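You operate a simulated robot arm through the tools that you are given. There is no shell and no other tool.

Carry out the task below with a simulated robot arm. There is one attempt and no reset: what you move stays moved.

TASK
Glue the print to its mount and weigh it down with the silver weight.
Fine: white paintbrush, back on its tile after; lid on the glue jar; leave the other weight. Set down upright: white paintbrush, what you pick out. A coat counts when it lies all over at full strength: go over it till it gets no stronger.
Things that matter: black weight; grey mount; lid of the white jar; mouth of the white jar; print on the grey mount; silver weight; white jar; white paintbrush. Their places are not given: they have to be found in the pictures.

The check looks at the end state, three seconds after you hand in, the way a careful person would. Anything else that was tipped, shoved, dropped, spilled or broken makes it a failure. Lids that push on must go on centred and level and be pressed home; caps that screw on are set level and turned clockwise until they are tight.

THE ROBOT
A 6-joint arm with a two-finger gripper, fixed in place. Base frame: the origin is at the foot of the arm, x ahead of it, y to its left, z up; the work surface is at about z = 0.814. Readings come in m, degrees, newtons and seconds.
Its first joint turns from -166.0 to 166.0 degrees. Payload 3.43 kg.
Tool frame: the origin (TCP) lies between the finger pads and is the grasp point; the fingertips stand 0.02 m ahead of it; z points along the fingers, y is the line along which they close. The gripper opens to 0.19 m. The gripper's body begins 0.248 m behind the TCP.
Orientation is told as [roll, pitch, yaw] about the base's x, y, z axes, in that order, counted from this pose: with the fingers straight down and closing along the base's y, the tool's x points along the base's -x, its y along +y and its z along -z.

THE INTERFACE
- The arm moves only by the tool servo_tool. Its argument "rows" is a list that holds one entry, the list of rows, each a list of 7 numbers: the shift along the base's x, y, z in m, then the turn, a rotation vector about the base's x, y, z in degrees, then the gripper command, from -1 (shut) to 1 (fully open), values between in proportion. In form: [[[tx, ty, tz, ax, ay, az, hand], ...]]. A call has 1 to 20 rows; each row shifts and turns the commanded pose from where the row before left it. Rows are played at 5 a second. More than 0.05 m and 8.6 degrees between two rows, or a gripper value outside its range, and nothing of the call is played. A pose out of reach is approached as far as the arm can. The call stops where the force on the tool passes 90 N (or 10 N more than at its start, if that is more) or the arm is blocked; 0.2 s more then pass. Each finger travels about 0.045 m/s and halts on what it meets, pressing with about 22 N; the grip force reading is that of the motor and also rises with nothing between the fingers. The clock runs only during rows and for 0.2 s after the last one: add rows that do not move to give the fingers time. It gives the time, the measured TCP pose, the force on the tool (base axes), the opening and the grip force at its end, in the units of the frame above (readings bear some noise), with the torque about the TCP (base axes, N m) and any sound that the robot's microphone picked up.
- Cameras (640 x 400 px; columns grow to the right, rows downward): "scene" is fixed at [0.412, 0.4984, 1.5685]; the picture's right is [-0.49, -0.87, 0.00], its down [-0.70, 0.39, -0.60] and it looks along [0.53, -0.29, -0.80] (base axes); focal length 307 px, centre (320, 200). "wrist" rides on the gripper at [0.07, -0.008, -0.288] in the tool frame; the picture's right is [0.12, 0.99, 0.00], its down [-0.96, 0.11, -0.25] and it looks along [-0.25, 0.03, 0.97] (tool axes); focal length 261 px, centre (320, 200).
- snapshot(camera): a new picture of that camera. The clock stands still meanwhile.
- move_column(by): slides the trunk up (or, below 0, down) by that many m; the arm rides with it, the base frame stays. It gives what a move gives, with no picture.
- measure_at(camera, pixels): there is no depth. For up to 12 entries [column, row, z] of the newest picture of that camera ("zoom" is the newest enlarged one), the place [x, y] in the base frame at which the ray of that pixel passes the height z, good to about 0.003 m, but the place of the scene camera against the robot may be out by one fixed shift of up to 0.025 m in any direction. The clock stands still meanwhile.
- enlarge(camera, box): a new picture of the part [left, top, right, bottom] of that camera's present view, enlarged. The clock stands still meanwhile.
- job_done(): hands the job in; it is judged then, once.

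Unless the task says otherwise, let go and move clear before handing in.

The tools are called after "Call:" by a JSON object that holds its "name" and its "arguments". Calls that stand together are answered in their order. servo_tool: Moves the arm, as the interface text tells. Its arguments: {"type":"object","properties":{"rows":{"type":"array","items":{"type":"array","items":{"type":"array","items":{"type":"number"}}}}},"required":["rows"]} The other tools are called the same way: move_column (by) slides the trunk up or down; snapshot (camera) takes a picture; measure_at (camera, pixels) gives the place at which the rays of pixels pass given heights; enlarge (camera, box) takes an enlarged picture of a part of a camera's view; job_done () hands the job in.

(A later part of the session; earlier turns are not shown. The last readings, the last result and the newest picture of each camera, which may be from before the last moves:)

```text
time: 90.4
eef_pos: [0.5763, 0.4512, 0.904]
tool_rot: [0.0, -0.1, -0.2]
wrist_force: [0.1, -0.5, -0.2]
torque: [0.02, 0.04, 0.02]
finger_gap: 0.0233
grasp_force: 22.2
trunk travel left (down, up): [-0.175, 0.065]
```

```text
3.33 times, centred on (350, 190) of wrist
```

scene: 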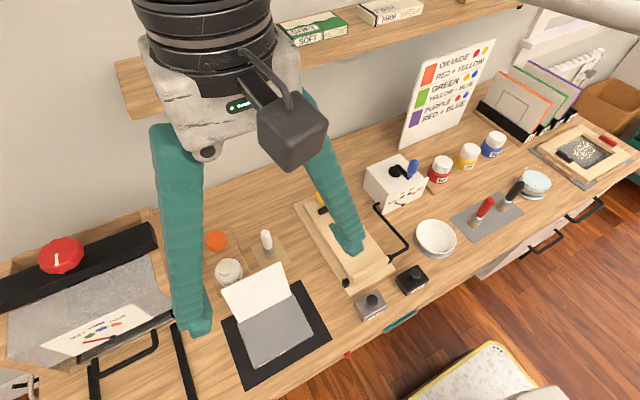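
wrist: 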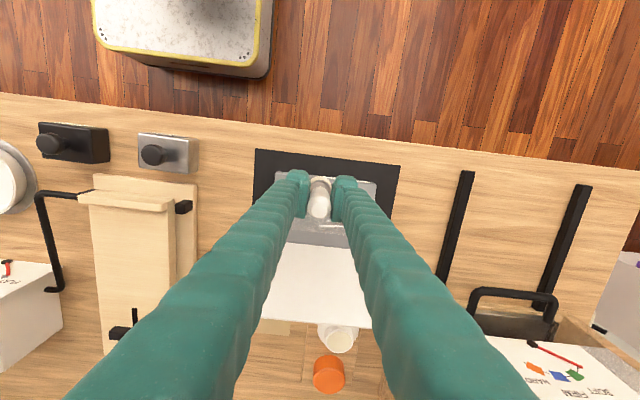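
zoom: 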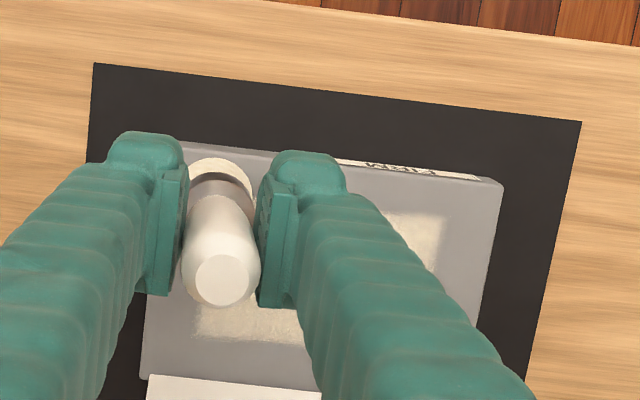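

Good coverage. One more stroke along the near edge, then I'll lift away and compare the whole patch.

Call:
{"name": "servo_tool", "arguments": {"rows": [[[0, 0, -0.0008, 0, 0, 0, -1], [0, 0.02, 0, 0, 0, 0, -1], [0, 0.02, 0, 0, 0, 0, -1], [0, 0.02, 0, 0, 0, 0, -1], [0, 0.02, 0, 0, 0, 0, -1], [0, 0.018, 0, 0, 0, 0, -1], [0, 0, 0, 0, 0, 0, -1], [0.006, 0, 0, 0, 0, 0, -1], [0, -0.02, 0, 0, 0, 0, -1], [0, -0.02, 0, 0, 0, 0, -1], [0, -0.02, 0, 0, 0, 0, -1], [0, -0.02, 0, 0, 0, 0, -1], [0, -0.018, 0, 0, 0, 0, -1], [0, 0, 0.04, 0, 0, 0, -1], [0, 0, 0.04, 0, 0, 0, -1], [0, 0, 0.04, 0, 0, 0, -1], [0, -0.04, 0, 0, 0, 0, -1], [0, -0.04, 0, 0, 0, 0, -1], [0, -0.04, 0, 0, 0, 0, -1], [0, 0, 0, 0, 0, 0, -1]]]}}

Call:
{"name": "enlarge", "arguments": {"camera": "scene", "box": [220, 280, 340, 370]}}

Call:
{"name": "enlarge", "arguments": {"camera": "wrist", "box": [360, 130, 500, 220]}}

Call:
{"name": "enlarge", "arguments": {"camera": "scene", "box": [310, 240, 370, 300]}}

```text
time: 94.6
eef_pos: [0.5837, 0.3296, 1.0244]
tool_rot: [0.0, 0.0, 0.0]
wrist_force: [0.8, 0.1, -0.5]
torque: [-0.02, 0.0, 0.02]
finger_gap: 0.0232
grasp_force: 21.9
trunk travel left (down, up): [-0.175, 0.065]
```

```text
4.44 times, centred on (280, 325) of scene
```

zoom: 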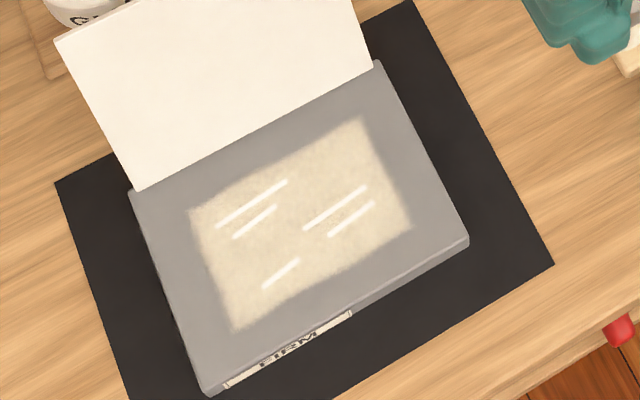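

```text
4.44 times, centred on (430, 175) of wrist
```

zoom: 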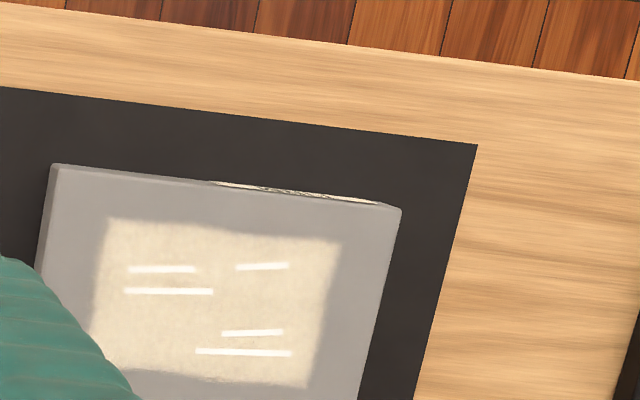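

```text
6.67 times, centred on (340, 270) of scene
```

zoom: 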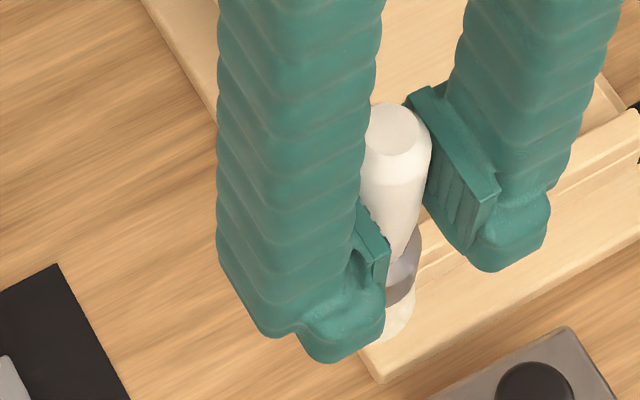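

The coat looks uniform now. To be sure it's at full strength I'll re-dip once and make another pass, then compare.

Call:
{"name": "servo_tool", "arguments": {"rows": [[[0, 0, 0.036, 0, 0, 0, -1], [0.0304, 0.031, 0, 0, 0, 0, -1], [0.0304, 0.031, 0, 0, 0, 0, -1], [0.0304, 0.031, 0, 0, 0, 0, -1], [0.0304, 0.031, 0, 0, 0, 0, -1], [0.0304, 0.031, 0, 0, 0, 0, -1], [0.0304, 0.031, 0, 0, 0, 0, -1], [0.0304, 0.031, 0, 0, 0, 0, -1], [0, 0, 0, 0, 0, 0, -1], [0, 0, -0.04, 0, 0, 0, -1], [0, 0, -0.04, 0, 0, 0, -1], [0, 0, -0.02, 0, 0, 0, -1], [0, 0, 0, 0, 0, 0, -1], [0, 0, 0, 0, 0, 0, -1]]]}}

Call:
{"name": "enlarge", "arguments": {"camera": "scene", "box": [200, 240, 260, 290]}}

Call:
{"name": "enlarge", "arguments": {"camera": "wrist", "box": [290, 140, 370, 200]}}

```text
time: 97.6
eef_pos: [0.7975, 0.5481, 0.9596]
tool_rot: [-0.1, 0.0, 0.0]
wrist_force: [0.1, 0.0, -0.1]
torque: [0.01, 0.01, 0.02]
finger_gap: 0.0236
grasp_force: 22.2
trunk travel left (down, up): [-0.175, 0.065]
```

```text
8.00 times, centred on (230, 265) of scene
```

zoom: 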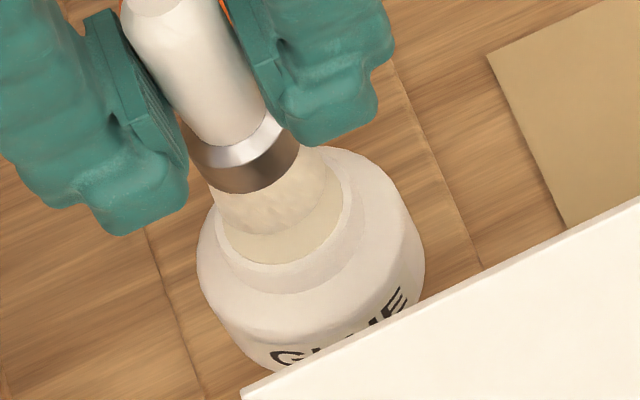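

```text
6.67 times, centred on (330, 170) of wrist
```

zoom: 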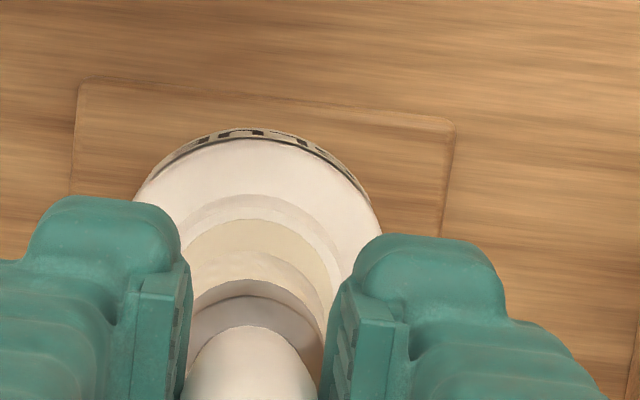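

Call:
{"name": "servo_tool", "arguments": {"rows": [[[-0.001, -0.001, -0.003, 0, 0, 0, -1], [0, 0, -0.003, 0, 0, 0, -1], [0, 0, 0, 0, 0, 0, -1]]]}}

Call:
{"name": "servo_tool", "arguments": {"rows": [[[0, 0, -0.0015, 0, 0, 0, -1], [0, 0, 0, 0, 0, 0, -1]]]}}

Call:
{"name": "servo_tool", "arguments": {"rows": [[[0, 0, -0.0012, 0, 0, 0, -1], [0, 0, 0, 0, 0, 0, -1]]]}}

Call:
{"name": "enlarge", "arguments": {"camera": "scene", "box": [200, 240, 260, 290]}}

```text
time: 98.4
eef_pos: [0.7955, 0.5466, 0.9531]
tool_rot: [0.0, -0.1, 0.0]
wrist_force: [-0.5, 0.7, 0.0]
torque: [0.03, 0.0, 0.0]
finger_gap: 0.0234
grasp_force: 22.0
trunk travel left (down, up): [-0.175, 0.065]
```

```text
time: 99.0
eef_pos: [0.7961, 0.5467, 0.9519]
tool_rot: [0.0, 0.0, 0.0]
wrist_force: [-0.8, 0.2, -0.2]
torque: [-0.03, 0.01, -0.01]
finger_gap: 0.0236
grasp_force: 22.1
trunk travel left (down, up): [-0.175, 0.065]
```

```text
time: 99.6
eef_pos: [0.7959, 0.5458, 0.9516]
tool_rot: [0.0, 0.0, 0.0]
wrist_force: [1.7, 0.5, 0.2]
torque: [0.03, -0.04, -0.01]
finger_gap: 0.0233
grasp_force: 22.0
trunk travel left (down, up): [-0.175, 0.065]
```

```text
8.00 times, centred on (230, 265) of scene
```

zoom: 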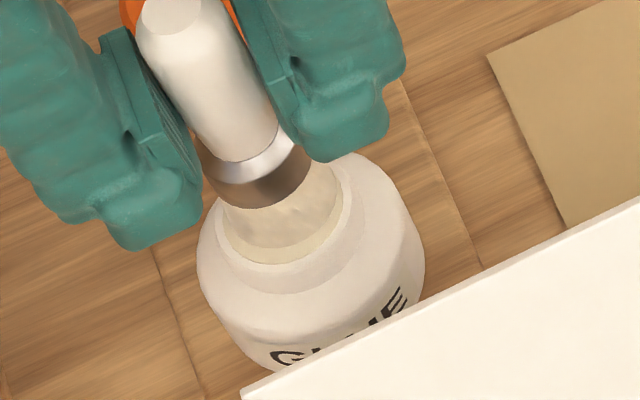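

Call:
{"name": "servo_tool", "arguments": {"rows": [[[0, 0, -0.0015, 0, 0, 0, -1], [0, 0, 0, 0, 0, 0, -1], [0, 0, 0, 0, 0, 0, -1]]]}}

Call:
{"name": "enlarge", "arguments": {"camera": "scene", "box": [200, 240, 260, 290]}}

```text
time: 100.4
eef_pos: [0.7963, 0.5471, 0.9505]
tool_rot: [0.1, -0.1, -0.1]
wrist_force: [4.4, -0.9, 13.5]
torque: [0.05, -0.39, -0.05]
finger_gap: 0.0232
grasp_force: 22.3
trunk travel left (down, up): [-0.175, 0.065]
```

```text
8.00 times, centred on (230, 265) of scene
```

zoom: 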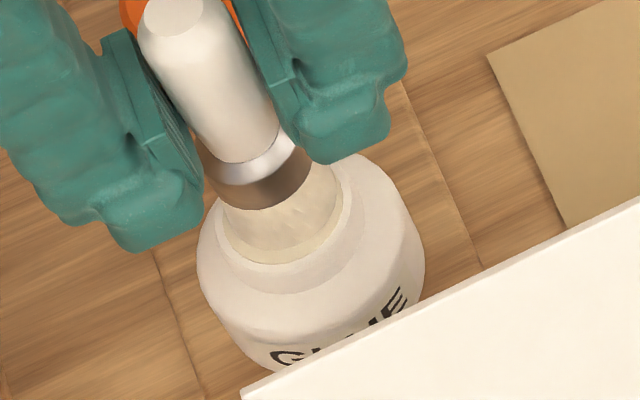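

Loaded. Carrying back for a full pass.

Call:
{"name": "servo_tool", "arguments": {"rows": [[[0, 0, 0.01, 0, 0, 0, -1], [0, 0, 0.03, 0, 0, 0, -1], [0, 0, 0.035, 0, 0, 0, -1], [0, 0, 0.035, 0, 0, 0, -1], [-0.032, 0, 0, 0, 0, 0, -1], [-0.032, 0, 0, 0, 0, 0, -1], [-0.032, 0, 0, 0, 0, 0, -1], [-0.032, 0, 0, 0, 0, 0, -1], [-0.032, 0.002, 0, 0, 0, 0, -1], [0, 0, 0, 0, 0, 0, -1], [0, 0, -0.04, 0, 0, 0, -1], [0, 0, -0.04, 0, 0, 0, -1], [0, 0, -0.04, 0, 0, 0, -1], [0, 0, -0.034, 0, 0, 0, -1], [0, 0, 0, 0, 0, 0, -1], [0, 0, 0, 0, 0, 0, -1]]]}}

Call:
{"name": "servo_tool", "arguments": {"rows": [[[0, 0, -0.0015, 0, 0, 0, -1], [0, 0, 0, 0, 0, 0, -1]]]}}

```text
time: 103.8
eef_pos: [0.6351, 0.5489, 0.9074]
tool_rot: [0.0, 0.1, 0.1]
wrist_force: [0.8, -0.7, -1.5]
torque: [0.01, -0.01, 0.04]
finger_gap: 0.0234
grasp_force: 22.2
trunk travel left (down, up): [-0.175, 0.065]
```

```text
time: 104.4
eef_pos: [0.6341, 0.5483, 0.9041]
tool_rot: [0.0, 0.0, 0.0]
wrist_force: [0.2, -0.1, -1.2]
torque: [-0.01, -0.01, 0.0]
finger_gap: 0.0232
grasp_force: 22.1
trunk travel left (down, up): [-0.175, 0.065]
```

Call:
{"name": "servo_tool", "arguments": {"rows": [[[0, 0, -0.0012, 0, 0, 0, -1], [0, 0, 0, 0, 0, 0, -1]]]}}

Call:
{"name": "servo_tool", "arguments": {"rows": [[[0, 0, -0.001, 0, 0, 0, -1], [0, 0, 0, 0, 0, 0, -1]]]}}

```text
time: 105.0
eef_pos: [0.6353, 0.5474, 0.9024]
tool_rot: [0.0, -0.1, 0.0]
wrist_force: [0.2, -0.6, -0.4]
torque: [0.01, -0.03, 0.03]
finger_gap: 0.0231
grasp_force: 21.8
trunk travel left (down, up): [-0.175, 0.065]
```

```text
time: 105.6
eef_pos: [0.6365, 0.5488, 0.9013]
tool_rot: [0.1, 0.0, 0.0]
wrist_force: [-0.1, 0.4, -0.6]
torque: [0.01, 0.04, 0.0]
finger_gap: 0.023
grasp_force: 22.4
trunk travel left (down, up): [-0.175, 0.065]
```

Call:
{"name": "servo_tool", "arguments": {"rows": [[[0, 0, -0.001, 0, 0, 0, -1], [0, 0, 0, 0, 0, 0, -1]]]}}

Call:
{"name": "servo_tool", "arguments": {"rows": [[[0, 0, -0.001, 0, 0, 0, -1], [0, 0, 0, 0, 0, 0, -1]]]}}

Call:
{"name": "enlarge", "arguments": {"camera": "scene", "box": [220, 280, 300, 350]}}

```text
time: 106.2
eef_pos: [0.6357, 0.548, 0.9031]
tool_rot: [0.0, -0.1, 0.0]
wrist_force: [0.5, 1.7, 9.3]
torque: [0.07, 0.03, 0.0]
finger_gap: 0.0233
grasp_force: 22.1
trunk travel left (down, up): [-0.175, 0.065]
```

```text
time: 106.8
eef_pos: [0.6355, 0.549, 0.9012]
tool_rot: [0.1, 0.0, -0.1]
wrist_force: [1.5, 2.4, 15.8]
torque: [0.02, -0.13, -0.06]
finger_gap: 0.0232
grasp_force: 22.0
trunk travel left (down, up): [-0.175, 0.065]
```

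```text
5.71 times, centred on (260, 315) of scene
```

zoom: 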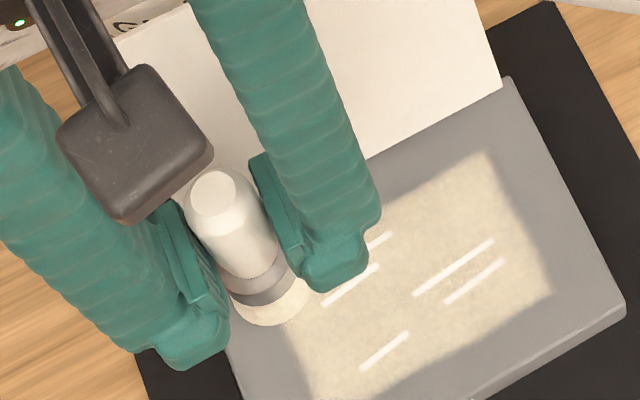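

In contact. Sweeping six lanes over the whole patch.

Call:
{"name": "servo_tool", "arguments": {"rows": [[[0, 0, 0.0005, 0, 0, 0, -1], [0, -0.02, 0, 0, 0, 0, -1], [0, -0.02, 0, 0, 0, 0, -1], [0, -0.02, 0, 0, 0, 0, -1], [0, -0.02, 0, 0, 0, 0, -1], [0, -0.018, 0, 0, 0, 0, -1], [-0.012, 0, 0, 0, 0, 0, -1], [0, 0.02, 0, 0, 0, 0, -1], [0, 0.02, 0, 0, 0, 0, -1], [0, 0.02, 0, 0, 0, 0, -1], [0, 0.02, 0, 0, 0, 0, -1], [0, 0.018, 0, 0, 0, 0, -1], [-0.012, 0, 0, 0, 0, 0, -1]]]}}

Call:
{"name": "servo_tool", "arguments": {"rows": [[[0, -0.02, 0, 0, 0, 0, -1], [0, -0.02, 0, 0, 0, 0, -1], [0, -0.02, 0, 0, 0, 0, -1], [0, -0.02, 0, 0, 0, 0, -1], [0, -0.018, 0, 0, 0, 0, -1], [-0.012, 0, 0, 0, 0, 0, -1], [0, 0.02, 0, 0, 0, 0, -1], [0, 0.02, 0, 0, 0, 0, -1], [0, 0.02, 0, 0, 0, 0, -1], [0, 0.02, 0, 0, 0, 0, -1], [0, 0.018, 0, 0, 0, 0, -1], [-0.012, 0, 0, 0, 0, 0, -1]]]}}

Call:
{"name": "servo_tool", "arguments": {"rows": [[[0, 0, -0.0005, 0, 0, 0, -1], [0, -0.02, 0, 0, 0, 0, -1], [0, -0.02, 0, 0, 0, 0, -1], [0, -0.02, 0, 0, 0, 0, -1], [0, -0.02, 0, 0, 0, 0, -1], [0, -0.018, 0, 0, 0, 0, -1], [-0.01, 0, 0, 0, 0, 0, -1], [0, 0.02, 0, 0, 0, 0, -1], [0, 0.02, 0, 0, 0, 0, -1], [0, 0.02, 0, 0, 0, 0, -1], [0, 0.02, 0, 0, 0, 0, -1], [0, 0.018, 0, 0, 0, 0, -1], [0, 0, 0, 0, 0, 0, -1]]]}}

Call:
{"name": "enlarge", "arguments": {"camera": "wrist", "box": [220, 130, 380, 230]}}

```text
time: 109.6
eef_pos: [0.6116, 0.5475, 0.9007]
tool_rot: [0.1, 0.0, -0.1]
wrist_force: [0.4, 0.1, -1.6]
torque: [-0.01, 0.03, 0.01]
finger_gap: 0.0231
grasp_force: 22.2
trunk travel left (down, up): [-0.175, 0.065]
```

```text
time: 112.2
eef_pos: [0.5874, 0.5475, 0.8997]
tool_rot: [0.0, 0.0, 0.0]
wrist_force: [0.7, -0.2, -0.8]
torque: [-0.03, 0.04, -0.01]
finger_gap: 0.0228
grasp_force: 22.1
trunk travel left (down, up): [-0.175, 0.065]
```

```text
time: 115.0
eef_pos: [0.5788, 0.5483, 0.8986]
tool_rot: [0.1, 0.0, -0.1]
wrist_force: [0.6, -0.3, -0.1]
torque: [0.02, 0.02, 0.0]
finger_gap: 0.0234
grasp_force: 21.6
trunk travel left (down, up): [-0.175, 0.065]
```

```text
4.00 times, centred on (300, 180) of wrist
```

zoom: 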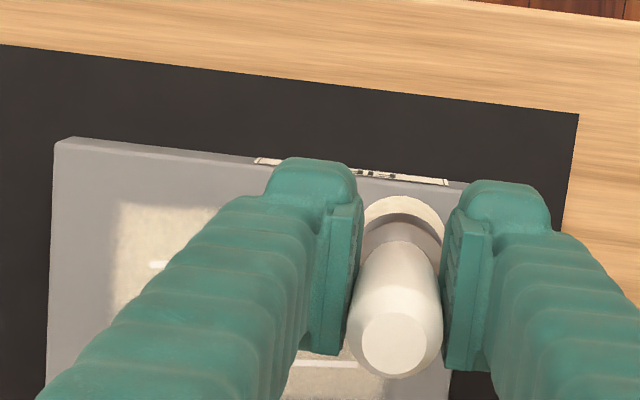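

Call:
{"name": "servo_tool", "arguments": {"rows": [[[0, 0, 0.04, 0, 0, 0, -1], [0, 0, 0.04, 0, 0, 0, -1], [0, 0, 0.045, 0, 0, 0, -1], [0, -0.045, 0, 0, 0, 0, -1], [0, -0.045, 0, 0, 0, 0, -1], [0, -0.045, 0, 0, 0, 0, -1], [0, -0.045, 0, 0, 0, 0, -1], [0, -0.039, 0, 0, 0, 0, -1], [0, 0, 0, 0, 0, 0, -1]]]}}

Call:
{"name": "enlarge", "arguments": {"camera": "scene", "box": [220, 280, 340, 370]}}

Call:
{"name": "enlarge", "arguments": {"camera": "wrist", "box": [360, 130, 500, 220]}}

```text
time: 117.0
eef_pos: [0.5759, 0.33, 1.0237]
tool_rot: [0.0, 0.0, 0.1]
wrist_force: [-0.9, 0.6, -0.2]
torque: [0.0, -0.01, 0.01]
finger_gap: 0.0231
grasp_force: 22.1
trunk travel left (down, up): [-0.175, 0.065]
```

```text
4.44 times, centred on (280, 325) of scene
```

zoom: 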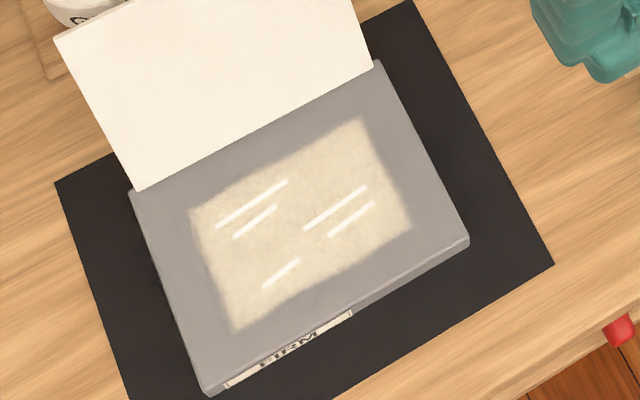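

```text
4.44 times, centred on (430, 175) of wrist
```

zoom: 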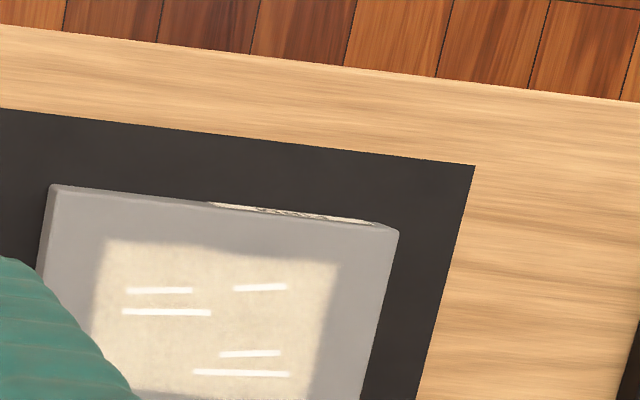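

The picture is unchanged from before this pass, so the coat is saturated. Now returning the brush to its tile at (0.807,0.429).

Call:
{"name": "servo_tool", "arguments": {"rows": [[[0, 0, 0.036, 0, 0, 0, -1], [0.033, 0.0141, 0, 0, 0, 0, -1], [0.033, 0.0141, 0, 0, 0, 0, -1], [0.033, 0.0141, 0, 0, 0, 0, -1], [0.033, 0.0141, 0, 0, 0, 0, -1], [0.033, 0.0141, 0, 0, 0, 0, -1], [0.033, 0.0141, 0, 0, 0, 0, -1], [0.0325, 0.0141, 0, 0, 0, 0, -1], [0, 0, 0, 0, 0, 0, -1], [0, 0, -0.04, 0, 0, 0, -1], [0, 0, -0.04, 0, 0, 0, -1], [0, 0, -0.04, 0, 0, 0, -1], [0, 0, -0.045, 0, 0, 0, -1], [0, 0, 0, 0, 0, 0, -1], [0, 0, 0, 0, 0, 0, -1]]]}}

Call:
{"name": "enlarge", "arguments": {"camera": "scene", "box": [220, 210, 310, 280]}}

Call:
{"name": "enlarge", "arguments": {"camera": "wrist", "box": [270, 130, 390, 220]}}

```text
time: 120.2
eef_pos: [0.807, 0.4302, 0.8941]
tool_rot: [0.0, 0.0, 0.0]
wrist_force: [-0.2, -1.5, -0.7]
torque: [0.02, 0.02, 0.0]
finger_gap: 0.023
grasp_force: 21.9
trunk travel left (down, up): [-0.175, 0.065]
```

```text
5.71 times, centred on (265, 245) of scene
```

zoom: 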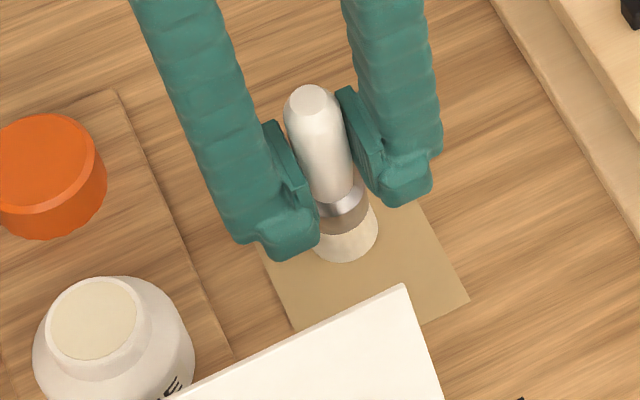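

```text
4.44 times, centred on (330, 175) of wrist
```

zoom: 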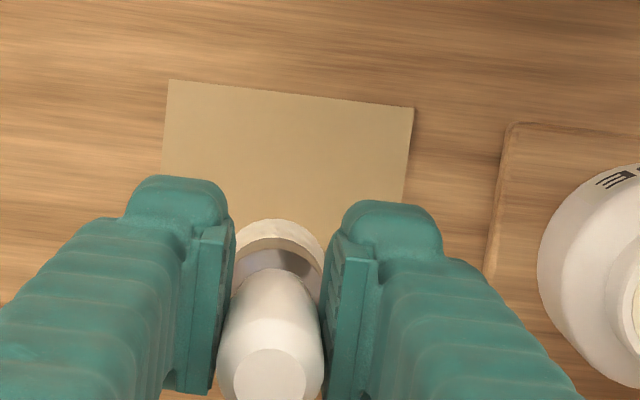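

Above the tile. Lowering gradually to contact.

Call:
{"name": "servo_tool", "arguments": {"rows": [[[0, -0.0005, -0.005, 0, 0, 0, -1], [0, 0, -0.004, 0, 0, 0, -1], [0, 0, 0, 0, 0, 0, -1]]]}}

Call:
{"name": "servo_tool", "arguments": {"rows": [[[0, 0, -0.0015, 0, 0, 0, -1], [0, 0, 0, 0, 0, 0, -1]]]}}

Call:
{"name": "servo_tool", "arguments": {"rows": [[[0, 0, -0.0015, 0, 0, 0, -1], [0, 0, 0, 0, 0, 0, -1]]]}}

Call:
{"name": "servo_tool", "arguments": {"rows": [[[0, 0, -0.0015, 0, 0, 0, -1], [0, 0, 0, 0, 0, 0, -1]]]}}

```text
time: 121.0
eef_pos: [0.8072, 0.4281, 0.8855]
tool_rot: [-0.1, 0.0, 0.0]
wrist_force: [-0.5, -1.0, -1.3]
torque: [0.0, -0.02, 0.01]
finger_gap: 0.023
grasp_force: 22.3
trunk travel left (down, up): [-0.175, 0.065]
```

```text
time: 121.6
eef_pos: [0.8071, 0.4282, 0.8834]
tool_rot: [0.1, -0.1, -0.1]
wrist_force: [0.2, 0.3, -0.8]
torque: [0.0, 0.04, -0.01]
finger_gap: 0.0229
grasp_force: 22.1
trunk travel left (down, up): [-0.175, 0.065]
```

```text
time: 122.2
eef_pos: [0.8075, 0.4276, 0.8831]
tool_rot: [0.0, -0.1, -0.1]
wrist_force: [-0.2, -0.5, -1.2]
torque: [-0.01, -0.01, -0.01]
finger_gap: 0.0229
grasp_force: 22.5
trunk travel left (down, up): [-0.175, 0.065]
```

```text
time: 122.8
eef_pos: [0.8075, 0.4283, 0.8813]
tool_rot: [0.0, 0.0, 0.0]
wrist_force: [0.1, 0.5, -0.6]
torque: [-0.01, 0.03, 0.01]
finger_gap: 0.0233
grasp_force: 22.3
trunk travel left (down, up): [-0.175, 0.065]
```

Call:
{"name": "servo_tool", "arguments": {"rows": [[[0, 0, -0.001, 0, 0, 0, -1], [0, 0, 0, 0, 0, 0, -1]]]}}

Call:
{"name": "servo_tool", "arguments": {"rows": [[[0, 0, -0.001, 0, 0, 0, -1], [0, 0, 0, 0, 0, 0, -1]]]}}

Call:
{"name": "enlarge", "arguments": {"camera": "scene", "box": [220, 210, 310, 280]}}

```text
time: 123.4
eef_pos: [0.8069, 0.4283, 0.8798]
tool_rot: [0.0, 0.0, -0.1]
wrist_force: [-0.1, -0.5, -1.2]
torque: [0.01, 0.02, -0.01]
finger_gap: 0.0231
grasp_force: 22.4
trunk travel left (down, up): [-0.175, 0.065]
```

```text
time: 124.0
eef_pos: [0.8091, 0.4272, 0.8805]
tool_rot: [0.0, -0.1, 0.2]
wrist_force: [0.7, -0.4, -1.2]
torque: [0.01, 0.01, 0.01]
finger_gap: 0.0229
grasp_force: 22.1
trunk travel left (down, up): [-0.175, 0.065]
```

```text
5.71 times, centred on (265, 245) of scene
```

zoom: 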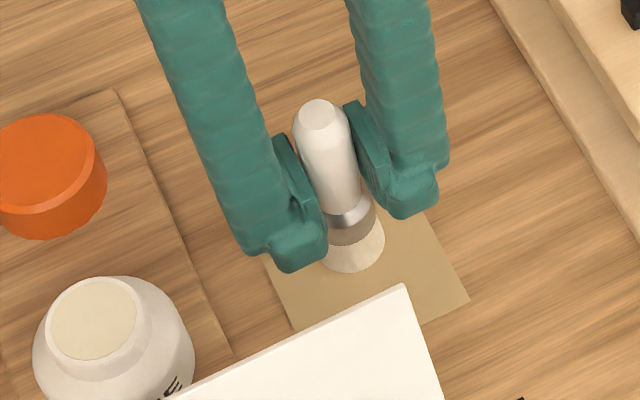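

The bristles' bottom edge is still ~2 px above its original location, so a few mm remain. Continuing.

Call:
{"name": "servo_tool", "arguments": {"rows": [[[0, 0, -0.002, 0, 0, 0, -1], [0, 0, 0, 0, 0, 0, -1]]]}}

Call:
{"name": "servo_tool", "arguments": {"rows": [[[0, 0, -0.0015, 0, 0, 0, -1], [0, 0, 0, 0, 0, 0, -1]]]}}

Call:
{"name": "servo_tool", "arguments": {"rows": [[[0, 0, -0.0015, 0, 0, 0, -1], [0, 0, 0, 0, 0, 0, -1]]]}}

```text
time: 124.6
eef_pos: [0.8071, 0.4279, 0.8783]
tool_rot: [0.1, 0.0, -0.1]
wrist_force: [-0.8, 1.3, 8.0]
torque: [0.01, 0.03, 0.0]
finger_gap: 0.023
grasp_force: 22.4
trunk travel left (down, up): [-0.175, 0.065]
```

```text
time: 125.2
eef_pos: [0.8082, 0.4284, 0.8762]
tool_rot: [0.0, -0.1, 0.0]
wrist_force: [-1.5, 1.9, 16.7]
torque: [0.01, -0.02, 0.01]
finger_gap: 0.023
grasp_force: 22.1
trunk travel left (down, up): [-0.175, 0.065]
```

```text
time: 125.8
eef_pos: [0.8087, 0.4287, 0.8745]
tool_rot: [0.0, 0.0, 0.0]
wrist_force: [0.5, 2.8, 16.3]
torque: [0.05, -0.15, -0.01]
finger_gap: 0.0231
grasp_force: 21.9
trunk travel left (down, up): [-0.175, 0.065]
```

Contact at ~16 N: the brush is seated on its tile. Easing slightly and opening the fingers.

Call:
{"name": "servo_tool", "arguments": {"rows": [[[0, 0, 0.0008, 0, 0, 0, -1], [0, 0, 0, 0, 0, 0, -0.72], [0, 0, 0, 0, 0, 0, -0.65], [0, 0, 0, 0, 0, 0, -0.55], [0, 0, 0, 0, 0, 0, -0.45], [0, 0, 0, 0, 0, 0, -0.37], [0, 0, 0, 0, 0, 0, -0.37], [0, 0, 0, 0, 0, 0, -0.37]]]}}

Call:
{"name": "enlarge", "arguments": {"camera": "scene", "box": [220, 210, 310, 280]}}

Call:
{"name": "enlarge", "arguments": {"camera": "wrist", "box": [250, 120, 410, 240]}}

```text
time: 127.6
eef_pos: [0.8095, 0.4285, 0.8756]
tool_rot: [0.0, 0.0, -0.1]
wrist_force: [0.0, 0.1, -0.4]
torque: [-0.03, 0.01, 0.01]
finger_gap: 0.0598
grasp_force: 0.1
trunk travel left (down, up): [-0.175, 0.065]
```

```text
5.71 times, centred on (265, 245) of scene
```

zoom: 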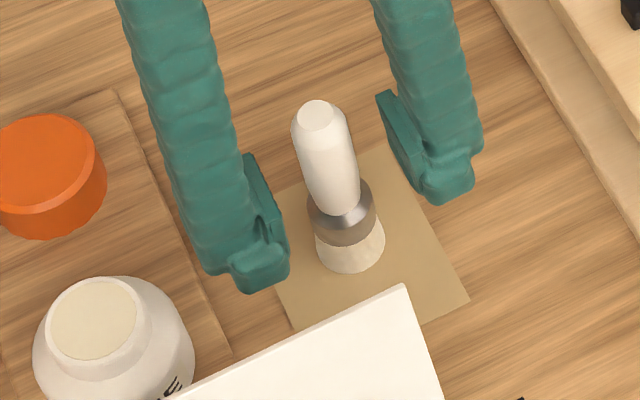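

```text
3.33 times, centred on (330, 180) of wrist
```

zoom: 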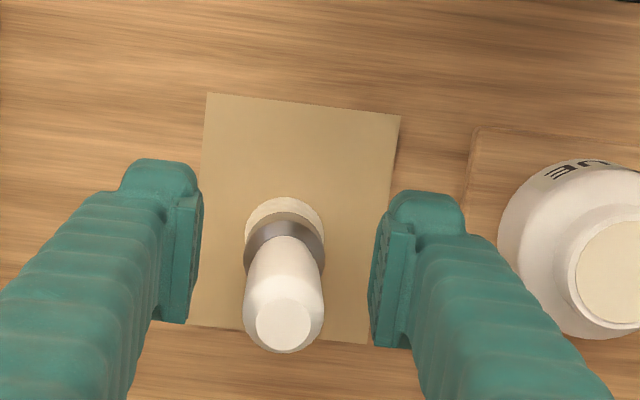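

The brush stands upright on its tile. I'll retract straight up, then view the scene before folding the print.

Call:
{"name": "servo_tool", "arguments": {"rows": [[[0, 0, 0.02, 0, 0, 0, -0.37], [0, 0, 0.035, 0, 0, 0, -0.37], [0, 0, 0.04, 0, 0, 0, -0.37], [0, 0, 0.04, 0, 0, 0, -0.37], [0, 0, 0.04, 0, 0, 0, -0.37], [0, 0, 0, 0, 0, 0, -1], [0, 0, 0, 0, 0, 0, -1], [0, 0, 0, 0, 0, 0, -1], [0, 0, 0, 0, 0, 0, -1], [0, 0, 0, 0, 0, 0, -1]]]}}

Call:
{"name": "snapshot", "arguments": {"camera": "wrist"}}

Call:
{"name": "enlarge", "arguments": {"camera": "wrist", "box": [270, 60, 430, 220]}}

Call:
{"name": "enlarge", "arguments": {"camera": "scene", "box": [200, 210, 340, 350]}}

```text
time: 129.8
eef_pos: [0.8091, 0.4286, 1.0507]
tool_rot: [0.0, 0.0, -0.1]
wrist_force: [0.7, 1.2, 0.3]
torque: [0.02, -0.03, -0.03]
finger_gap: 0.0
grasp_force: 21.9
trunk travel left (down, up): [-0.175, 0.065]
```

```text
taken
```

wrist: 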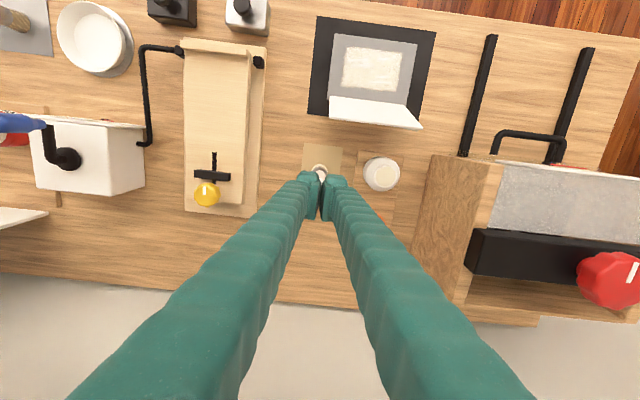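

```text
2.50 times, centred on (350, 140) of wrist
```

zoom: 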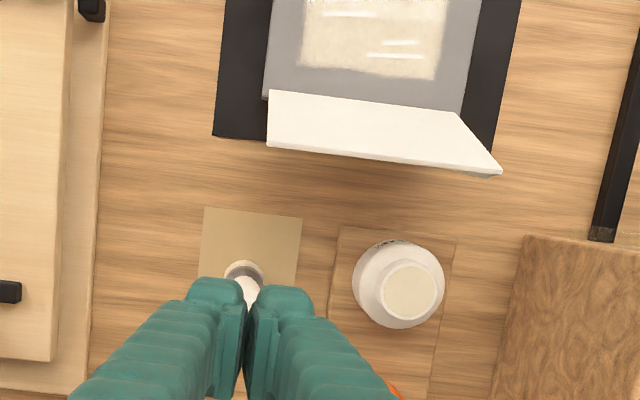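

```text
2.86 times, centred on (270, 280) of scene
```

zoom: 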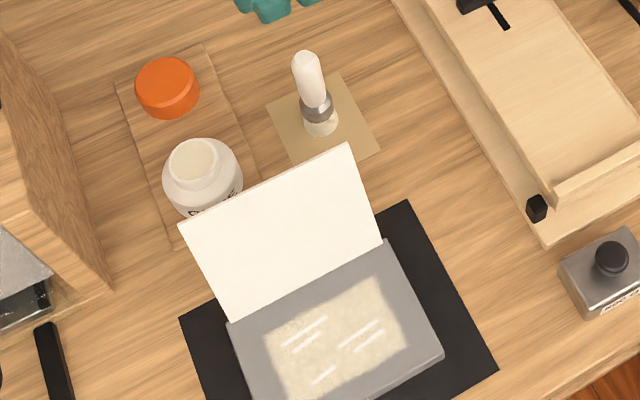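

The print stands with its top edge at zoom (268,146)–(501,175). Measuring that, since the camera is almost directly above it.

Call:
{"name": "enlarge", "arguments": {"camera": "wrist", "box": [300, 80, 440, 160]}}

Call:
{"name": "measure_at", "arguments": {"camera": "zoom", "pixels": [[130, 200, 0.92], [557, 246, 0.92], [130, 200, 0.9], [557, 246, 0.9], [135, 80, 0.8345]]}}

```text
4.57 times, centred on (370, 120) of wrist
```

zoom: 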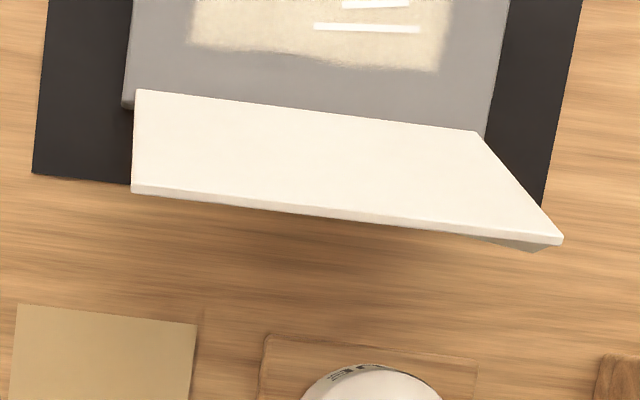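

```text
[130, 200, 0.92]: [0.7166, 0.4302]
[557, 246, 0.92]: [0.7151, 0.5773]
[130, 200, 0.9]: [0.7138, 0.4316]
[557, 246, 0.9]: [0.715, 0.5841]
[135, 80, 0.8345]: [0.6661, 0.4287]
```

Print's top edge is at x≈0.715, z≈0.92. I'll go behind it with closed fingers at (0.765,0.503), fingertips at ~0.905 (above the jar rim).

Call:
{"name": "servo_tool", "arguments": {"rows": [[[-0.015, 0.025, 0, 0, 0, 0, -1], [-0.015, 0.025, 0, 0, 0, 0, -1], [-0.014, 0.0244, 0, 0, 0, 0, -1], [0, 0, 0, 0, 0, 0, -1], [0, 0, -0.04, 0, 0, 0, -1], [0, 0, -0.04, 0, 0, 0, -1], [0, 0, -0.035, 0, 0, 0, -1], [0, 0, -0.01, 0, 0, 0, -1], [0, 0, 0, 0, 0, 0, -1]]]}}

Call:
{"name": "snapshot", "arguments": {"camera": "wrist"}}

Call:
{"name": "enlarge", "arguments": {"camera": "scene", "box": [200, 220, 320, 320]}}

```text
time: 131.8
eef_pos: [0.7637, 0.503, 0.9243]
tool_rot: [-0.1, 0.0, -0.1]
wrist_force: [-1.1, 0.0, 0.4]
torque: [0.01, 0.0, 0.0]
finger_gap: 0.0004
grasp_force: 21.6
trunk travel left (down, up): [-0.175, 0.065]
```

```text
taken
```

wrist: 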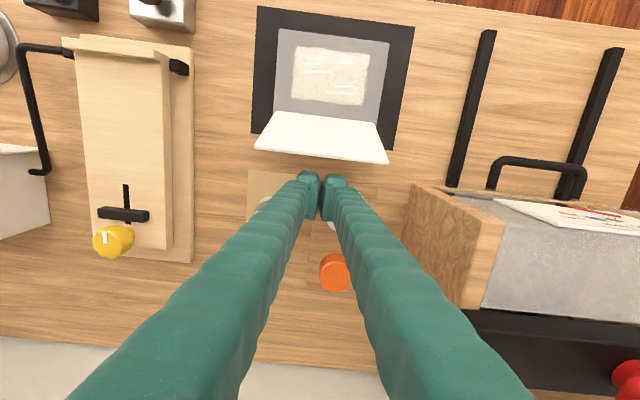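

```text
4.00 times, centred on (260, 270) of scene
```

zoom: 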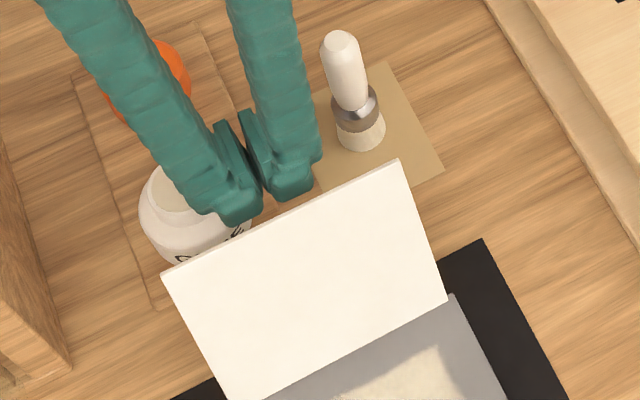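

Fingers are behind the print, clear of jar and brush. Pushing gently toward −x.

Call:
{"name": "servo_tool", "arguments": {"rows": [[[-0.012, 0, 0, 0, 0, 0, -1], [-0.012, 0, 0, 0, 0, 0, -1], [-0.01, 0, 0, 0, 0, 0, -1], [-0.01, 0, 0, 0, 0, 0, -1], [-0.01, 0, 0, 0, 0, 0, -1], [-0.01, 0, 0, 0, 0, 0, -1], [0, 0, 0, 0, 0, 0, -1]]]}}

Call:
{"name": "enlarge", "arguments": {"camera": "scene", "box": [200, 240, 340, 360]}}

Call:
{"name": "enlarge", "arguments": {"camera": "wrist", "box": [240, 40, 420, 220]}}

```text
time: 133.4
eef_pos: [0.7001, 0.5029, 0.9252]
tool_rot: [-0.1, 0.1, 0.0]
wrist_force: [0.1, -0.4, 1.0]
torque: [-0.02, -0.07, -0.01]
finger_gap: 0.0
grasp_force: 21.9
trunk travel left (down, up): [-0.175, 0.065]
```

```text
3.33 times, centred on (270, 300) of scene
```

zoom: 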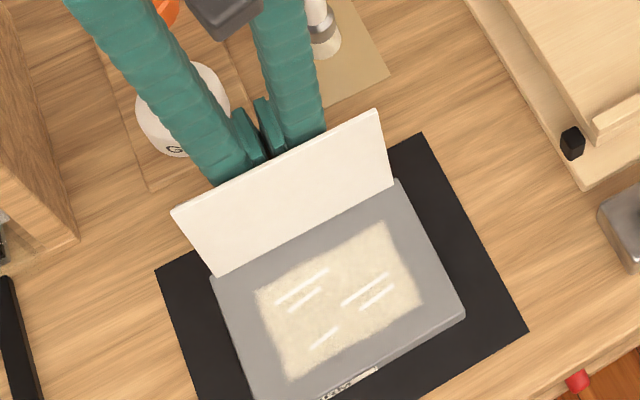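

```text
2.22 times, centred on (330, 130) of wrist
```

zoom: 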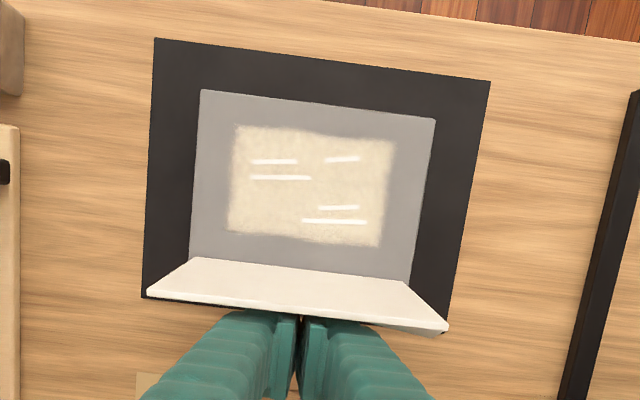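

The print is rotating up with the push. Continuing past vertical.

Call:
{"name": "servo_tool", "arguments": {"rows": [[[-0.01, 0, 0, 0, 0, 0, -1], [-0.01, 0, 0, 0, 0, 0, -1], [-0.01, 0, 0, 0, 0, 0, -1], [-0.01, 0, 0, 0, 0, 0, -1], [-0.01, 0, 0, 0, 0, 0, -1], [0, 0, 0, 0, 0, 0, -1]]]}}

Call:
{"name": "enlarge", "arguments": {"camera": "scene", "box": [200, 240, 340, 360]}}

Call:
{"name": "enlarge", "arguments": {"camera": "wrist", "box": [240, 60, 420, 240]}}

```text
time: 134.8
eef_pos: [0.6513, 0.5024, 0.9245]
tool_rot: [0.1, 0.0, 0.0]
wrist_force: [-0.6, -0.1, 0.1]
torque: [0.0, 0.01, 0.02]
finger_gap: 0.0
grasp_force: 22.2
trunk travel left (down, up): [-0.175, 0.065]
```

```text
3.33 times, centred on (270, 300) of scene
```

zoom: 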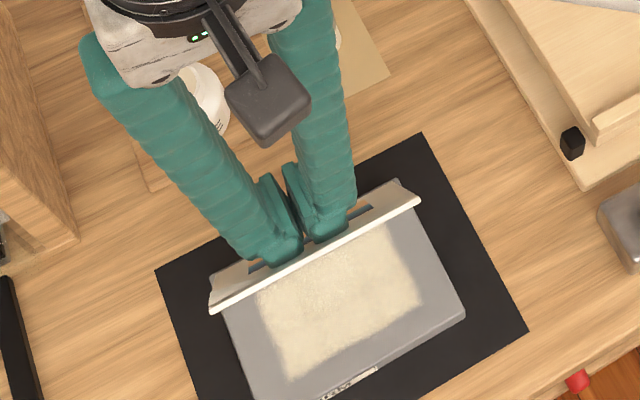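

```text
2.22 times, centred on (330, 150) of wrist
```

zoom: 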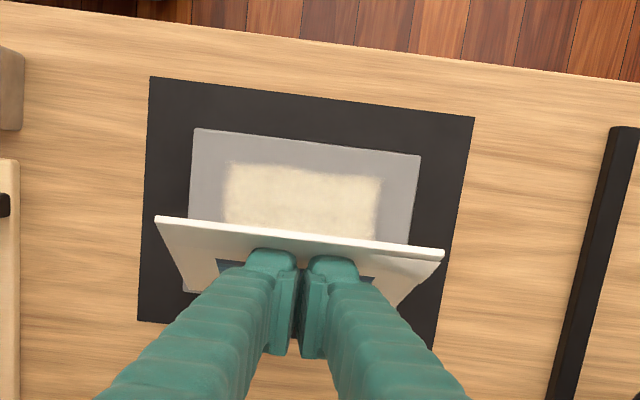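

Now past vertical with its printed (blue) side toward the fingers. I'll follow an arc around the hinge to lay it down.

Call:
{"name": "servo_tool", "arguments": {"rows": [[[-0.0095, 0, -0.006, 0, 0, 0, -1], [-0.0095, 0, -0.0075, 0, 0, 0, -1], [-0.006, 0, -0.008, 0, 0, 0, -1], [-0.006, 0, -0.0085, 0, 0, 0, -1], [-0.004, 0, -0.0095, 0, 0, 0, -1], [-0.004, 0, -0.01, 0, 0, 0, -1], [0, 0, 0, 0, 0, 0, -1]]]}}

Call:
{"name": "enlarge", "arguments": {"camera": "scene", "box": [200, 260, 340, 380]}}

Call:
{"name": "enlarge", "arguments": {"camera": "wrist", "box": [240, 80, 420, 260]}}

```text
time: 136.4
eef_pos: [0.6118, 0.5032, 0.8777]
tool_rot: [0.1, 0.0, 0.0]
wrist_force: [-1.1, -0.3, 0.5]
torque: [-0.03, -0.05, 0.02]
finger_gap: 0.0
grasp_force: 22.1
trunk travel left (down, up): [-0.175, 0.065]
```

```text
3.33 times, centred on (270, 320) of scene
```

zoom: 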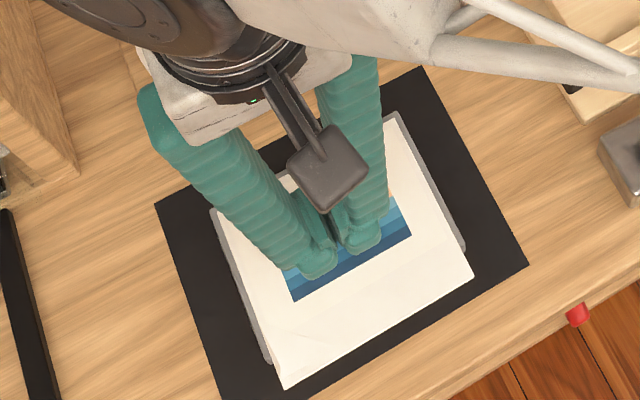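

```text
2.22 times, centred on (330, 170) of wrist
```

zoom: 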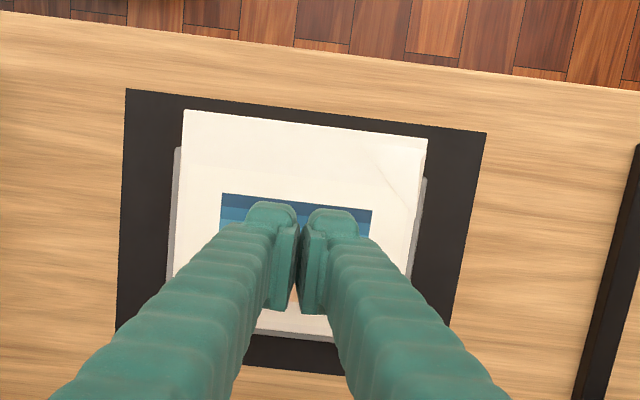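

Nearly flat, print picture facing up. Pressing down further in small steps.

Call:
{"name": "servo_tool", "arguments": {"rows": [[[-0.002, 0, -0.005, 0, 0, 0, -1], [-0.001, 0, -0.005, 0, 0, 0, -1], [0, 0, -0.004, 0, 0, 0, -1], [0, 0, 0, 0, 0, 0, -1]]]}}

Call:
{"name": "servo_tool", "arguments": {"rows": [[[0, 0, -0.002, 0, 0, 0, -1], [0, 0, -0.002, 0, 0, 0, -1], [0, 0, 0, 0, 0, 0, -1]]]}}

Call:
{"name": "enlarge", "arguments": {"camera": "scene", "box": [200, 260, 340, 380]}}

```text
time: 137.4
eef_pos: [0.6079, 0.5014, 0.8618]
tool_rot: [0.1, 0.0, -0.1]
wrist_force: [1.7, -0.5, 0.4]
torque: [0.01, -0.03, -0.01]
finger_gap: 0.0
grasp_force: 21.3
trunk travel left (down, up): [-0.175, 0.065]
```

```text
time: 138.2
eef_pos: [0.6086, 0.5017, 0.8583]
tool_rot: [0.0, 0.0, 0.1]
wrist_force: [-0.6, -0.4, 0.1]
torque: [0.03, 0.01, 0.01]
finger_gap: 0.0
grasp_force: 22.1
trunk travel left (down, up): [-0.175, 0.065]
```

```text
3.33 times, centred on (270, 320) of scene
```

zoom: 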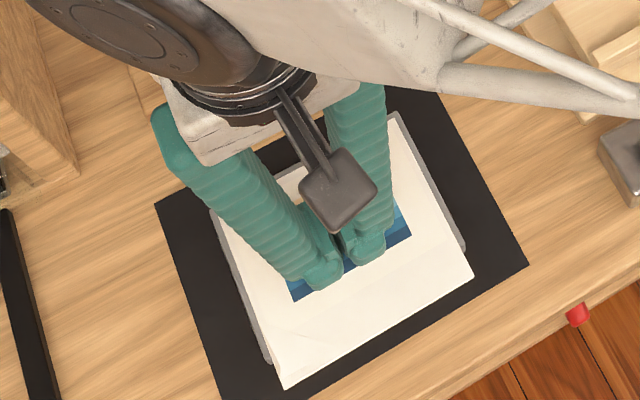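

Call:
{"name": "servo_tool", "arguments": {"rows": [[[0, 0, -0.0015, 0, 0, 0, -1], [0, 0, 0, 0, 0, 0, -1]]]}}

Call:
{"name": "servo_tool", "arguments": {"rows": [[[0, 0, -0.0015, 0, 0, 0, -1], [0, 0, 0, 0, 0, 0, -1]]]}}

Call:
{"name": "enlarge", "arguments": {"camera": "scene", "box": [225, 290, 325, 380]}}

Call:
{"name": "enlarge", "arguments": {"camera": "wrist", "box": [240, 80, 420, 260]}}

```text
time: 138.8
eef_pos: [0.6083, 0.5016, 0.8575]
tool_rot: [0.1, 0.1, 0.0]
wrist_force: [-0.4, -0.3, 0.5]
torque: [0.01, 0.0, 0.04]
finger_gap: 0.0
grasp_force: 21.9
trunk travel left (down, up): [-0.175, 0.065]
```

```text
time: 139.4
eef_pos: [0.6069, 0.503, 0.8553]
tool_rot: [0.0, 0.0, 0.0]
wrist_force: [0.7, 0.0, 0.4]
torque: [-0.01, -0.02, -0.02]
finger_gap: 0.0
grasp_force: 21.8
trunk travel left (down, up): [-0.175, 0.065]
```

```text
4.44 times, centred on (275, 335) of scene
```

zoom: 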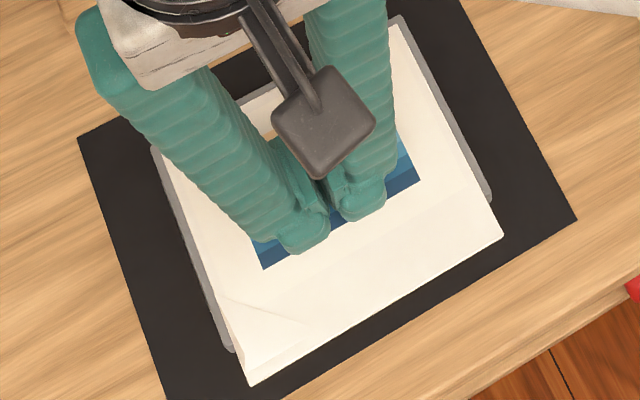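

```text
2.22 times, centred on (330, 170) of wrist
```

zoom: 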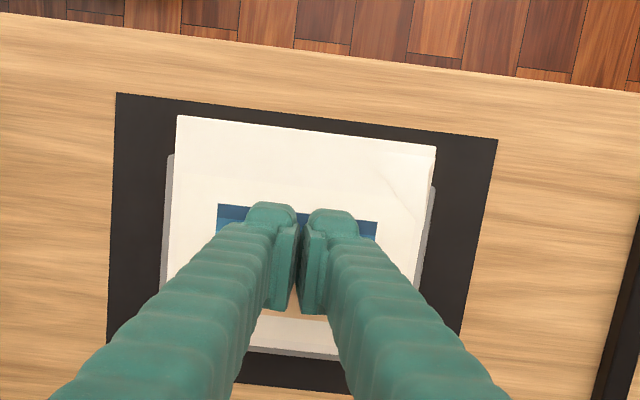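

The sheet is flexible with its free end slightly raised. Continuing down for contact here, then I'll press along the free edge.

Call:
{"name": "servo_tool", "arguments": {"rows": [[[0, 0, -0.0015, 0, 0, 0, -1], [0, 0, 0, 0, 0, 0, -1]]]}}

Call:
{"name": "servo_tool", "arguments": {"rows": [[[0, 0, -0.0015, 0, 0, 0, -1], [0, 0, 0, 0, 0, 0, -1]]]}}

Call:
{"name": "servo_tool", "arguments": {"rows": [[[0, 0, -0.0015, 0, 0, 0, -1], [0, 0, 0, 0, 0, 0, -1]]]}}

Call:
{"name": "enlarge", "arguments": {"camera": "scene", "box": [225, 290, 325, 380]}}

```text
time: 140.0
eef_pos: [0.6091, 0.5024, 0.8543]
tool_rot: [0.0, 0.1, 0.0]
wrist_force: [0.4, -0.2, -0.3]
torque: [-0.03, -0.02, 0.01]
finger_gap: 0.0002
grasp_force: 22.2
trunk travel left (down, up): [-0.175, 0.065]
```

```text
time: 140.6
eef_pos: [0.6077, 0.5003, 0.8537]
tool_rot: [0.0, 0.0, 0.0]
wrist_force: [0.4, 1.2, -0.6]
torque: [-0.03, 0.01, -0.03]
finger_gap: 0.0001
grasp_force: 22.6
trunk travel left (down, up): [-0.175, 0.065]
```

```text
time: 141.2
eef_pos: [0.6083, 0.5014, 0.8506]
tool_rot: [0.0, 0.0, 0.0]
wrist_force: [0.3, 0.0, -0.6]
torque: [0.02, -0.02, -0.03]
finger_gap: 0.0
grasp_force: 22.3
trunk travel left (down, up): [-0.175, 0.065]
```

```text
4.44 times, centred on (275, 335) of scene
```

zoom: 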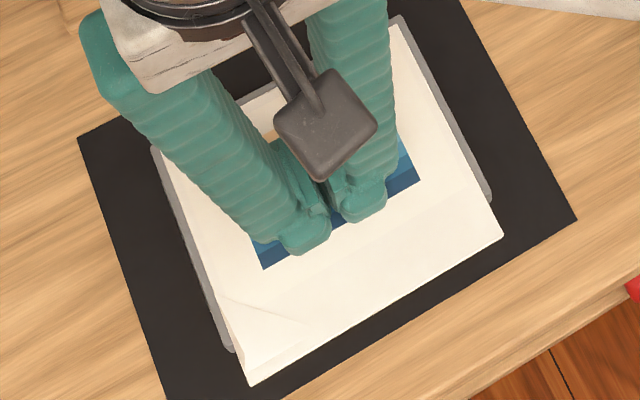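

Still no contact force at fingertip z≈0.831. Two more small steps while watching force.

Call:
{"name": "servo_tool", "arguments": {"rows": [[[0, 0, -0.001, 0, 0, 0, -1], [0, 0, 0, 0, 0, 0, -1]]]}}

Call:
{"name": "servo_tool", "arguments": {"rows": [[[0, 0, -0.001, 0, 0, 0, -1], [0, 0, 0, 0, 0, 0, -1]]]}}

Call:
{"name": "servo_tool", "arguments": {"rows": [[[0, 0, -0.001, 0, 0, 0, -1], [0, 0, 0, 0, 0, 0, -1]]]}}

Call:
{"name": "enlarge", "arguments": {"camera": "wrist", "box": [270, 110, 370, 210]}}

```text
time: 141.8
eef_pos: [0.6062, 0.5021, 0.8503]
tool_rot: [0.1, 0.0, 0.0]
wrist_force: [-0.9, -0.1, 0.0]
torque: [0.02, 0.01, -0.01]
finger_gap: 0.0002
grasp_force: 22.0
trunk travel left (down, up): [-0.175, 0.065]
```

```text
time: 142.4
eef_pos: [0.6064, 0.503, 0.8484]
tool_rot: [0.1, 0.1, 0.1]
wrist_force: [0.3, -0.2, 1.1]
torque: [0.04, 0.0, -0.03]
finger_gap: 0.0
grasp_force: 21.8
trunk travel left (down, up): [-0.175, 0.065]
```

```text
time: 143.0
eef_pos: [0.6082, 0.5029, 0.8477]
tool_rot: [0.0, 0.0, 0.0]
wrist_force: [0.6, 0.0, -0.1]
torque: [-0.02, 0.01, -0.01]
finger_gap: 0.0
grasp_force: 22.2
trunk travel left (down, up): [-0.175, 0.065]
```

```text
4.00 times, centred on (320, 160) of wrist
```

zoom: 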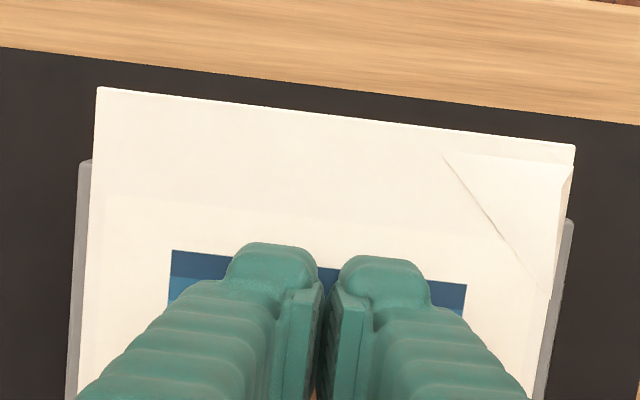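

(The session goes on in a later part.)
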